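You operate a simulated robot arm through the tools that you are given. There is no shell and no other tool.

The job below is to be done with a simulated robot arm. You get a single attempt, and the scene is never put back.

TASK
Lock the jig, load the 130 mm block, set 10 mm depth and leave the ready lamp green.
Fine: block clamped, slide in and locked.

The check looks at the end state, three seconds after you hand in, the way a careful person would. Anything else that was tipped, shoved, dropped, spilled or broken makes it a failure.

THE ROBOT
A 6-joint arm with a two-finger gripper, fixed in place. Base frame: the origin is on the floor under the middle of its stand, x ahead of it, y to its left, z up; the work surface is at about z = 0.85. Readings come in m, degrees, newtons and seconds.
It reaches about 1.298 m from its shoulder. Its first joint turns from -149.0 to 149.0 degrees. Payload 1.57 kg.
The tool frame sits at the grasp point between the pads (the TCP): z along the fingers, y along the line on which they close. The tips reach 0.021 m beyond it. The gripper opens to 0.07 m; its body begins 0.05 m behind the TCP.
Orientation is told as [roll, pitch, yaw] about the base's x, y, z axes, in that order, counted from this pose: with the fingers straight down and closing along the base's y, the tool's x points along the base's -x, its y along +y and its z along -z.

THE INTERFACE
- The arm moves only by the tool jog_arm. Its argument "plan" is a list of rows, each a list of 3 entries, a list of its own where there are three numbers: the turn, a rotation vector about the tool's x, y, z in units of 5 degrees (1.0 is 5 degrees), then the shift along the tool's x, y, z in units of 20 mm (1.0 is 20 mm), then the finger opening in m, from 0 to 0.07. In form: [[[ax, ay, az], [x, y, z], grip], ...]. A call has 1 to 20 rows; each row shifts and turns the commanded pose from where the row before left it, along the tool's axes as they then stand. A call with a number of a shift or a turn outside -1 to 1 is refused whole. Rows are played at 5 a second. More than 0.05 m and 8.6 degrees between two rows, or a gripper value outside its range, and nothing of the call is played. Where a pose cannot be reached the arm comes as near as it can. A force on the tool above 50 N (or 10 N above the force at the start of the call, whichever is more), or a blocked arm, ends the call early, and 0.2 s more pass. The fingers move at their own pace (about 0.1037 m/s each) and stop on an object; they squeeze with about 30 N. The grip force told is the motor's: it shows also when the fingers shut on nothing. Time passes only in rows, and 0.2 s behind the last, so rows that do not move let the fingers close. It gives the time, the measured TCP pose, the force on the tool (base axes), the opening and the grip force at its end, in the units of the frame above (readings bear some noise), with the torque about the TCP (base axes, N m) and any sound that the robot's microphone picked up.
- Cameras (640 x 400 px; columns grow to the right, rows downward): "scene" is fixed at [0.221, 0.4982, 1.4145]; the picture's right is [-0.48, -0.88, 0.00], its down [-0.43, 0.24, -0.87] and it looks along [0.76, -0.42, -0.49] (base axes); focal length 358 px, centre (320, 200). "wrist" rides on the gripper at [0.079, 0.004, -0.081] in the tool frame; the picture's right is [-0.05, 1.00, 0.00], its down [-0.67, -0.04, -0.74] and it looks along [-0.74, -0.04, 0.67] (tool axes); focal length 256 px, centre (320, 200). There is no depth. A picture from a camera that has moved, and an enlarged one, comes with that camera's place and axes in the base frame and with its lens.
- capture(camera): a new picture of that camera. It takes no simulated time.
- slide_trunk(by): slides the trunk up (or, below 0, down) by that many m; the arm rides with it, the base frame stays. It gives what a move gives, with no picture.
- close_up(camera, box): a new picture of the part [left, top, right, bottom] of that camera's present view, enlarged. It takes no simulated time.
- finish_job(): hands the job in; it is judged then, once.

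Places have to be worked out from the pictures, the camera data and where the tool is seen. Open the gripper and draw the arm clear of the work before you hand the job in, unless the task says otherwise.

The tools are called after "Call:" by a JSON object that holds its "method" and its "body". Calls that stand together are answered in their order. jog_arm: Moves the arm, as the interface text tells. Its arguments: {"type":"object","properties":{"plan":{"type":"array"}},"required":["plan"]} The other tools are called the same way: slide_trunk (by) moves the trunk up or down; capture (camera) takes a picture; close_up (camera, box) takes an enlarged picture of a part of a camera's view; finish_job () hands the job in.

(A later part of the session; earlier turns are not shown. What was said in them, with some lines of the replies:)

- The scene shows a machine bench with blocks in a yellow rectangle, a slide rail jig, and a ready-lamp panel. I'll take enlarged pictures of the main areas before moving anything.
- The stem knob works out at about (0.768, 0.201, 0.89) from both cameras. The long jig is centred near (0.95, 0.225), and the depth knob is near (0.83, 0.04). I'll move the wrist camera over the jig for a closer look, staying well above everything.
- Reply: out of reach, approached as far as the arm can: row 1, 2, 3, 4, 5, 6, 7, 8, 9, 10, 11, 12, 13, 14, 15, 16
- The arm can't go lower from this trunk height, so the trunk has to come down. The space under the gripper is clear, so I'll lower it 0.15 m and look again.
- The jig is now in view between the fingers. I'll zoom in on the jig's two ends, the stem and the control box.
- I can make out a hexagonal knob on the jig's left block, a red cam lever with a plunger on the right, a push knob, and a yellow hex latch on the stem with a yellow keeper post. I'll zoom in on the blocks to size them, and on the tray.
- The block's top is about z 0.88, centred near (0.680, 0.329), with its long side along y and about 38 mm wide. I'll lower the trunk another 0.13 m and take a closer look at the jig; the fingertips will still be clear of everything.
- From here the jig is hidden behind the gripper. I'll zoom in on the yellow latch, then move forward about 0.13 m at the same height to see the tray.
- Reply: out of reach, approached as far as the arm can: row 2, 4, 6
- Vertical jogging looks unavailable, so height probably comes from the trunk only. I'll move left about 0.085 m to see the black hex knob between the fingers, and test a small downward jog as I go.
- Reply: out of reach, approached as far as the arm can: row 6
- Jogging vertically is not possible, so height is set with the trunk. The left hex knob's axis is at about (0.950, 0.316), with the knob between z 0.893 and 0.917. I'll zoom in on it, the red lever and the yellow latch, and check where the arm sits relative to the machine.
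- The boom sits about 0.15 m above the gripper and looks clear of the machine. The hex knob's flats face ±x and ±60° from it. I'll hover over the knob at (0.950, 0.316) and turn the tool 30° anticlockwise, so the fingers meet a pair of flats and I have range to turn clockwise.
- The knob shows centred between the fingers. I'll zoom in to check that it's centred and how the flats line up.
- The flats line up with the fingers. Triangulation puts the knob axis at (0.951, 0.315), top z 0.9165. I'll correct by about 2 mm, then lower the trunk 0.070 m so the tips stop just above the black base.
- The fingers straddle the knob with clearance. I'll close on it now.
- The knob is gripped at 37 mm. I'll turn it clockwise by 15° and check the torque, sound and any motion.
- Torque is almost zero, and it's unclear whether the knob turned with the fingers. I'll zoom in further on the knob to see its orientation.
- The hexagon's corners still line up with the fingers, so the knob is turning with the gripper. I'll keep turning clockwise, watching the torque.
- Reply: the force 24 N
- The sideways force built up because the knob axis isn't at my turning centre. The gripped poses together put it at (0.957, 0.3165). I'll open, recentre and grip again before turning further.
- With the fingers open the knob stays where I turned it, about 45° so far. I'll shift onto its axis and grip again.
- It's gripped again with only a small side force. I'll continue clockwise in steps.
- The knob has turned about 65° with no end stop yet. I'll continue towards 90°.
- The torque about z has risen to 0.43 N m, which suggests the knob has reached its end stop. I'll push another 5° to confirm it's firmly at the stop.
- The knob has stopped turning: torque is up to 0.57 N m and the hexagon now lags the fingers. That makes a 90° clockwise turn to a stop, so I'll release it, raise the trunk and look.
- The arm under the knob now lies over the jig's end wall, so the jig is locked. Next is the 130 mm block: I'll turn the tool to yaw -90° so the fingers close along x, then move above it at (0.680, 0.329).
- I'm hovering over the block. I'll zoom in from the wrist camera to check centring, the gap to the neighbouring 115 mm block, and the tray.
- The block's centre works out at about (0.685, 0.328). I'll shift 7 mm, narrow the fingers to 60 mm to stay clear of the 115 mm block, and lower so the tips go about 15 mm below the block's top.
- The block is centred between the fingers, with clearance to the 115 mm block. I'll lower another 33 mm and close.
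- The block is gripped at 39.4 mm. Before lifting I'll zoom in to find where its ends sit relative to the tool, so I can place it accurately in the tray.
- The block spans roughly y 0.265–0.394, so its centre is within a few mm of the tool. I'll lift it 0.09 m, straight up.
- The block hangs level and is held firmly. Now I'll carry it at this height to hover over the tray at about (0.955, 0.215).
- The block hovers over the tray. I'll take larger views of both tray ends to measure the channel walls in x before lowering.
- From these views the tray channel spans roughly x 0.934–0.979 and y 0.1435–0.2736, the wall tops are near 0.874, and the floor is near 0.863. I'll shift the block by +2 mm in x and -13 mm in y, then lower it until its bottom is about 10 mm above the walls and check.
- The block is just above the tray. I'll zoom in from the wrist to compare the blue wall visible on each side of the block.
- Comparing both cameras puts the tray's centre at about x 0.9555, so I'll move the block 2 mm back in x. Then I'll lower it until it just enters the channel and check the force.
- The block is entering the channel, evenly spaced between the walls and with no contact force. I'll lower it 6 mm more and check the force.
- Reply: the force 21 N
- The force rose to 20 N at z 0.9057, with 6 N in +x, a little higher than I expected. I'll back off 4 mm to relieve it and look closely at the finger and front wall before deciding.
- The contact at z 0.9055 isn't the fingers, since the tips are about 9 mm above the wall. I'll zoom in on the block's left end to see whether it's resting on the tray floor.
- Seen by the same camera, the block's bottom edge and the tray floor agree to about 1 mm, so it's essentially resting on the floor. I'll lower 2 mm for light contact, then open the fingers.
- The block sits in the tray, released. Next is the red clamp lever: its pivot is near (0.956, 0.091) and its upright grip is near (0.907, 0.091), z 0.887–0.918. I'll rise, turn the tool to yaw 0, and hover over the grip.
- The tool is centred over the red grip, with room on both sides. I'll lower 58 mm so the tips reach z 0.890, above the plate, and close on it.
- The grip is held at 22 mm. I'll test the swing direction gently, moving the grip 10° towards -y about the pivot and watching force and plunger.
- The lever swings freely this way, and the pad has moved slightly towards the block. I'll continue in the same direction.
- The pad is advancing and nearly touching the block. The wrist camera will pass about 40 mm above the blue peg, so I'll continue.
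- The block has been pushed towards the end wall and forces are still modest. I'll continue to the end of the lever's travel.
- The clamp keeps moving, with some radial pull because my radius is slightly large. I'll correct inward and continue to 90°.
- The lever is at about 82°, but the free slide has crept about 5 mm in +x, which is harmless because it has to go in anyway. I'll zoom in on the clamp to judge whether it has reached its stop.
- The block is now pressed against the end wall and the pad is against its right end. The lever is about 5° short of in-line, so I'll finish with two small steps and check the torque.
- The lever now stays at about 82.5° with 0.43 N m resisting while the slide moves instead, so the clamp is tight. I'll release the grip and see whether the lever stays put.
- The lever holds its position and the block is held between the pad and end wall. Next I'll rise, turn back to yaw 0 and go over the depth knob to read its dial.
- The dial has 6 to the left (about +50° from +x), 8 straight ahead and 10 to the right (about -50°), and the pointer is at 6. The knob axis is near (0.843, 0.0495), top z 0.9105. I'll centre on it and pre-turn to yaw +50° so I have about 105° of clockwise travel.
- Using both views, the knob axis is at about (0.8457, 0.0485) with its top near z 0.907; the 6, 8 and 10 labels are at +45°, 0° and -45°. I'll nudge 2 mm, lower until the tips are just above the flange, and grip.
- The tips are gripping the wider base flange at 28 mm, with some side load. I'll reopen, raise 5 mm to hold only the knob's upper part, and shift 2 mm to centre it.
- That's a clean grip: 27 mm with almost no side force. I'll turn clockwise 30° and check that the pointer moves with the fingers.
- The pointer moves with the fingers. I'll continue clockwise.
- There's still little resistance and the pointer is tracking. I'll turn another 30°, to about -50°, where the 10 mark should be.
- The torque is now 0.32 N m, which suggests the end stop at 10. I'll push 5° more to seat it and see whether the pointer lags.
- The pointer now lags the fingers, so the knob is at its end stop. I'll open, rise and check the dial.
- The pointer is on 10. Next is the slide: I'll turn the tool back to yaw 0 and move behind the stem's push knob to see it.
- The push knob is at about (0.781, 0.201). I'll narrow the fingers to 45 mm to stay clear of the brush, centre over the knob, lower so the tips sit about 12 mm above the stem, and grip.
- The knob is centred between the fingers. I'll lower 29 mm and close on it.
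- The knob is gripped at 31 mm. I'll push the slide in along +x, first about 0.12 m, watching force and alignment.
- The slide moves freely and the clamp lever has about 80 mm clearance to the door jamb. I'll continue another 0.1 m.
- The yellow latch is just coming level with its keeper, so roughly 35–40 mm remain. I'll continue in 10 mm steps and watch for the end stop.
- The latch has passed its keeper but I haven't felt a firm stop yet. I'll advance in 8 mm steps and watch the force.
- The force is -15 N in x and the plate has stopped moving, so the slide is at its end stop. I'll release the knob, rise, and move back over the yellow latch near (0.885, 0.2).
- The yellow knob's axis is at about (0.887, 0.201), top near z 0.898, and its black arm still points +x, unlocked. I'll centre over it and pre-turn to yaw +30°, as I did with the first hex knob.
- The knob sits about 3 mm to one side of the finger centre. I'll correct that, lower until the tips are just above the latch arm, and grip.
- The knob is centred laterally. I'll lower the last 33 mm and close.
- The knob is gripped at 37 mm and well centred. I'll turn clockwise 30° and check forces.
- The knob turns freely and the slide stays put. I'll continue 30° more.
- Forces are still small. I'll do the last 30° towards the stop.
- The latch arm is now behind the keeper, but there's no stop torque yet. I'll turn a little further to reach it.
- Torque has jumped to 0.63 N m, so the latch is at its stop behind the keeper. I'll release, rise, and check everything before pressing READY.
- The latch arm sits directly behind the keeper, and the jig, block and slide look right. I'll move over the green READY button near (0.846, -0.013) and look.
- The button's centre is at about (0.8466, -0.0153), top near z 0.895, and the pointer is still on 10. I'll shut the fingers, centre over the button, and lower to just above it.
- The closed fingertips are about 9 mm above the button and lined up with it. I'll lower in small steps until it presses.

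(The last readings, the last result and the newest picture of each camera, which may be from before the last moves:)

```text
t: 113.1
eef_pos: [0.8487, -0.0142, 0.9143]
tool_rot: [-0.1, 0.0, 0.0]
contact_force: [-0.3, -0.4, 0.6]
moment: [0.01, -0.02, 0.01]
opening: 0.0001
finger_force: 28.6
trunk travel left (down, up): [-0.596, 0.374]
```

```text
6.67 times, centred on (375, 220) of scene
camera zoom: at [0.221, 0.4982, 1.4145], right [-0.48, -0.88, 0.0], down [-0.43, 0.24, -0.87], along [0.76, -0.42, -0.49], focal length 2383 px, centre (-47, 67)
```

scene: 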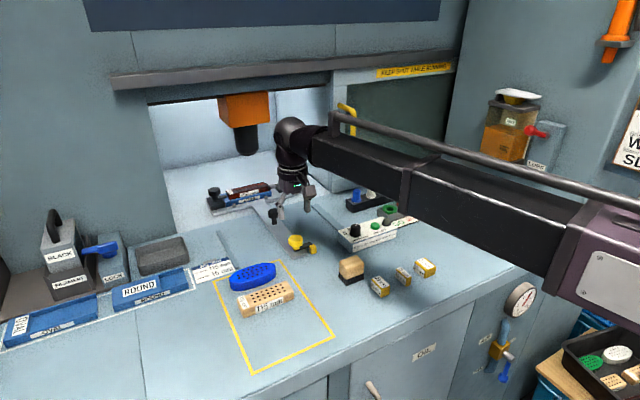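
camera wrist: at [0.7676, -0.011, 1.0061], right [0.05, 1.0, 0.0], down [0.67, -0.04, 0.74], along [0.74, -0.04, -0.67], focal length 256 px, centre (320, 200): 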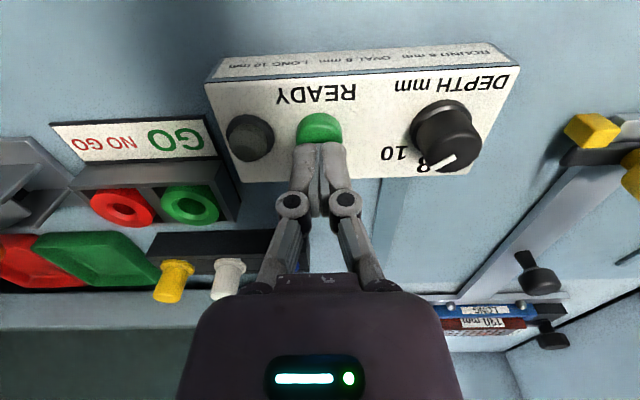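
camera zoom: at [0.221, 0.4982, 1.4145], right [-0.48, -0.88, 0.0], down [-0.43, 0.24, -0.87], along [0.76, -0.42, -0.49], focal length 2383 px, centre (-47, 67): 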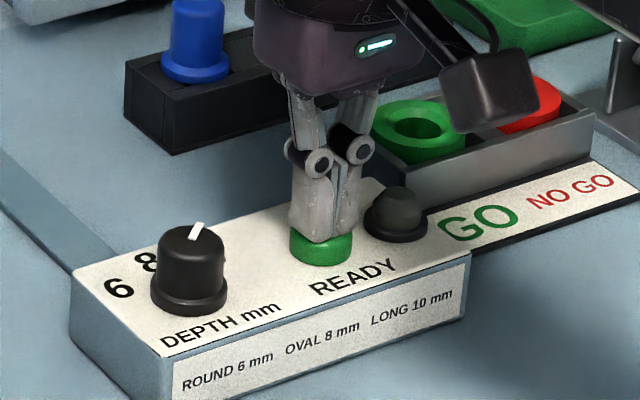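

The tips look to be at the button's surface with no force yet. I'll go down in 2 mm steps.

Call:
{"method": "slide_trunk", "body": {"by": -0.003}}

Call:
{"method": "close_up", "body": {"camera": "scene", "box": [335, 190, 415, 250]}}

```text
t: 113.6
eef_pos: [0.8477, -0.0149, 0.9113]
tool_rot: [0.0, 0.1, 0.0]
contact_force: [0.2, 0.1, 1.6]
moment: [-0.01, -0.03, 0.01]
opening: 0.0059
finger_force: 28.5
trunk travel left (down, up): [-0.593, 0.377]
heard: click
```

```text
6.67 times, centred on (375, 220) of scene
camera zoom: at [0.221, 0.4982, 1.4145], right [-0.48, -0.88, 0.0], down [-0.43, 0.24, -0.87], along [0.76, -0.42, -0.49], focal length 2383 px, centre (-47, 67)
```

zoom: 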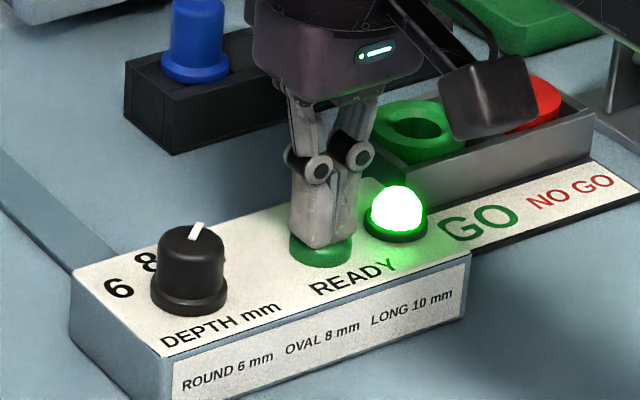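

I heard a click and the ready lamp lit green. I'll lift off straight up and check it stays lit.

Call:
{"method": "slide_trunk", "body": {"by": 0.08}}

Call:
{"method": "capture", "body": {"camera": "scene"}}

Call:
{"method": "close_up", "body": {"camera": "scene", "box": [335, 190, 415, 250]}}

Call:
{"method": "close_up", "body": {"camera": "scene", "box": [200, 160, 320, 240]}}

Call:
{"method": "close_up", "body": {"camera": "scene", "box": [260, 150, 330, 200]}}

```text
t: 114.8
eef_pos: [0.8482, -0.0144, 0.9936]
tool_rot: [-0.1, 0.0, 0.0]
contact_force: [-0.5, -0.4, 0.5]
moment: [0.01, 0.04, 0.0]
opening: 0.0002
finger_force: 28.8
trunk travel left (down, up): [-0.673, 0.297]
```

```text
taken
```

scene: 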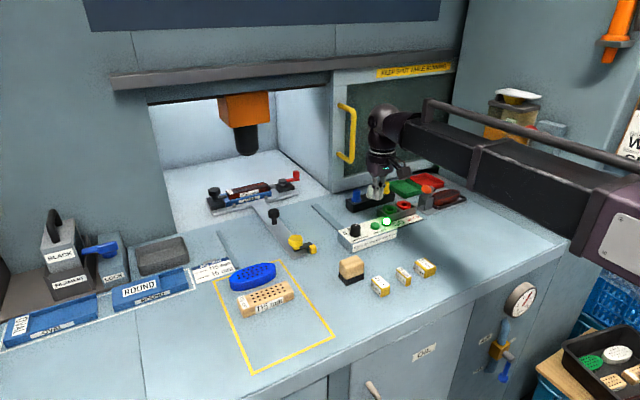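

```text
6.67 times, centred on (375, 220) of scene
camera zoom: at [0.221, 0.4982, 1.4145], right [-0.48, -0.88, 0.0], down [-0.43, 0.24, -0.87], along [0.76, -0.42, -0.49], focal length 2383 px, centre (-47, 67)
```

zoom: 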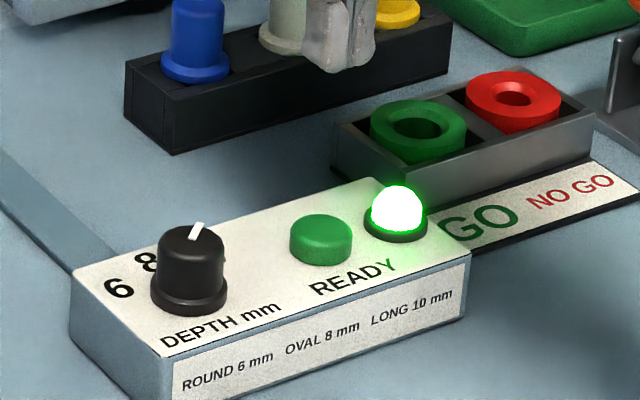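

```text
5.00 times, centred on (260, 200) of scene
camera zoom: at [0.221, 0.4982, 1.4145], right [-0.48, -0.88, 0.0], down [-0.43, 0.24, -0.87], along [0.76, -0.42, -0.49], focal length 1787 px, centre (620, 200)
```

zoom: 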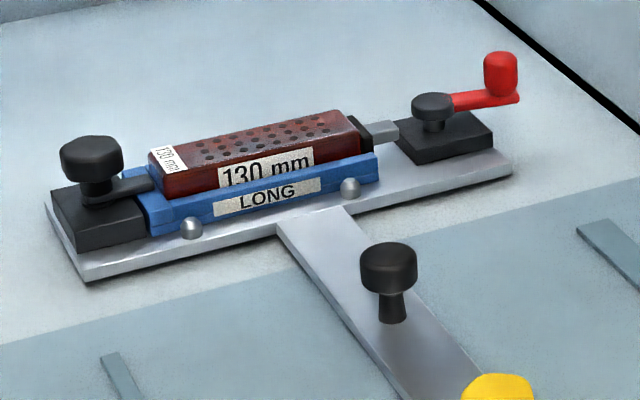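

```text
8.00 times, centred on (295, 175) of scene
camera zoom: at [0.221, 0.4982, 1.4145], right [-0.48, -0.88, 0.0], down [-0.43, 0.24, -0.87], along [0.76, -0.42, -0.49], focal length 2860 px, centre (520, 400)
```

zoom: 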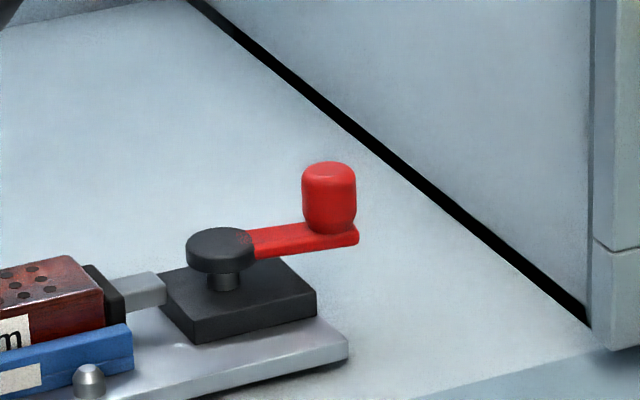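

The lamp stays green and nothing else has moved. I'll open the gripper, draw the arm back to its starting position, and raise it clear.

Call:
{"method": "jog_arm", "body": {"plan": [[[0, 0, 0], [0, 0, 0], 0.04], [[0, 0, 0], [0.9, -0.4, 0], 0.07], [[0, 0, 0], [0.9, -0.46, 0], 0.07], [[0, 0, 0], [0.9, -0.46, 0], 0.07], [[0, 0, 0], [0.9, -0.46, 0], 0.07], [[0, 0, 0], [0.9, -0.46, 0], 0.07], [[0, 0, 0], [0.9, -0.46, 0], 0.07], [[0, 0, 0], [0.9, -0.46, 0], 0.07], [[0, 0, 0], [0.9, -0.46, 0], 0.07], [[0, 0, 0], [0.9, -0.46, 0], 0.07], [[0, 0, 0], [0.9, -0.46, 0], 0.07]]}}

Call:
{"method": "slide_trunk", "body": {"by": 0.26}}

Call:
{"method": "capture", "body": {"camera": "scene"}}

Call:
{"method": "capture", "body": {"camera": "wrist"}}

Call:
{"method": "close_up", "body": {"camera": "scene", "box": [200, 160, 440, 310]}}

```text
t: 117.2
eef_pos: [0.6676, -0.1058, 0.9916]
tool_rot: [0.1, 0.0, 0.0]
contact_force: [-0.4, 0.4, 0.4]
moment: [0.0, 0.0, 0.01]
opening: 0.0698
finger_force: 0.0
trunk travel left (down, up): [-0.673, 0.297]
```

```text
t: 119.8
eef_pos: [0.6677, -0.105, 1.2514]
tool_rot: [0.0, 0.0, 0.0]
contact_force: [-0.2, 0.6, -0.4]
moment: [-0.01, -0.02, -0.02]
opening: 0.0702
finger_force: 0.1
trunk travel left (down, up): [-0.933, 0.037]
```

```text
taken
```

scene: 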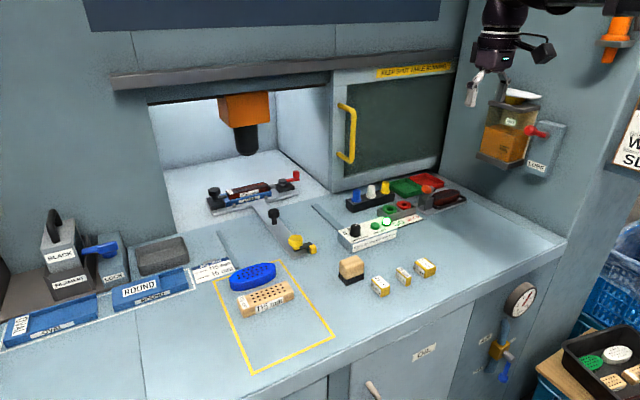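

```text
taken
camera wrist: at [0.5878, -0.1024, 1.333], right [0.05, 1.0, 0.0], down [0.67, -0.04, 0.74], along [0.74, -0.04, -0.67], focal length 256 px, centre (320, 200)
```

wrist: 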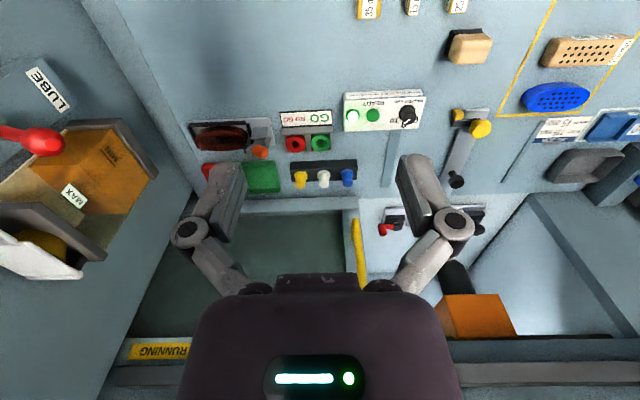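

```text
2.67 times, centred on (320, 235) of scene
camera zoom: at [0.221, 0.4982, 1.4145], right [-0.48, -0.88, 0.0], down [-0.43, 0.24, -0.87], along [0.76, -0.42, -0.49], focal length 953 px, centre (320, 107)
```

zoom: 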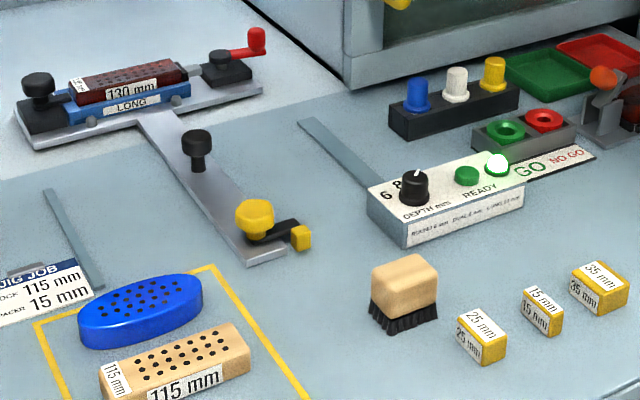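

The jig is locked, the 130 mm block is clamped, and the slide is in and latched. Depth is on 10, the ready lamp is still green, and everything else is undisturbed. The arm is clear with the gripper open, so I'm handing in.

Call:
{"method": "finish_job", "body": {}}

```text
The job is handed in.
```

The job is handed in. The jig is locked with the 130 mm block loaded, depth is set to 10 mm, and the ready lamp was still green at my last look.

- **Jig:** the black knob is turned 90° clockwise to its stop, so its arm lies over the end of the LONG jig.
- **Block:** it sits in the tray, pushed against the end wall by the red clamp. The lever stopped about 80° round, where it resisted further turning, and it held when I let go.
- **Slide:** it is pushed in to its end stop, and the yellow latch is turned to its stop behind its keeper.
- **Depth:** the knob is turned to its end stop, with the pointer on 10.
- **Ready lamp:** pressing READY gave a click and the lamp lit green.

The card on the bench lists a 115 mm block with a 15 mm spacer; I followed your instruction and loaded the 130 mm block instead. As far as the pictures show, nothing else on the bench moved. I left the machine door as I found it. The gripper is open and the arm is back near its starting position, clear of the work.
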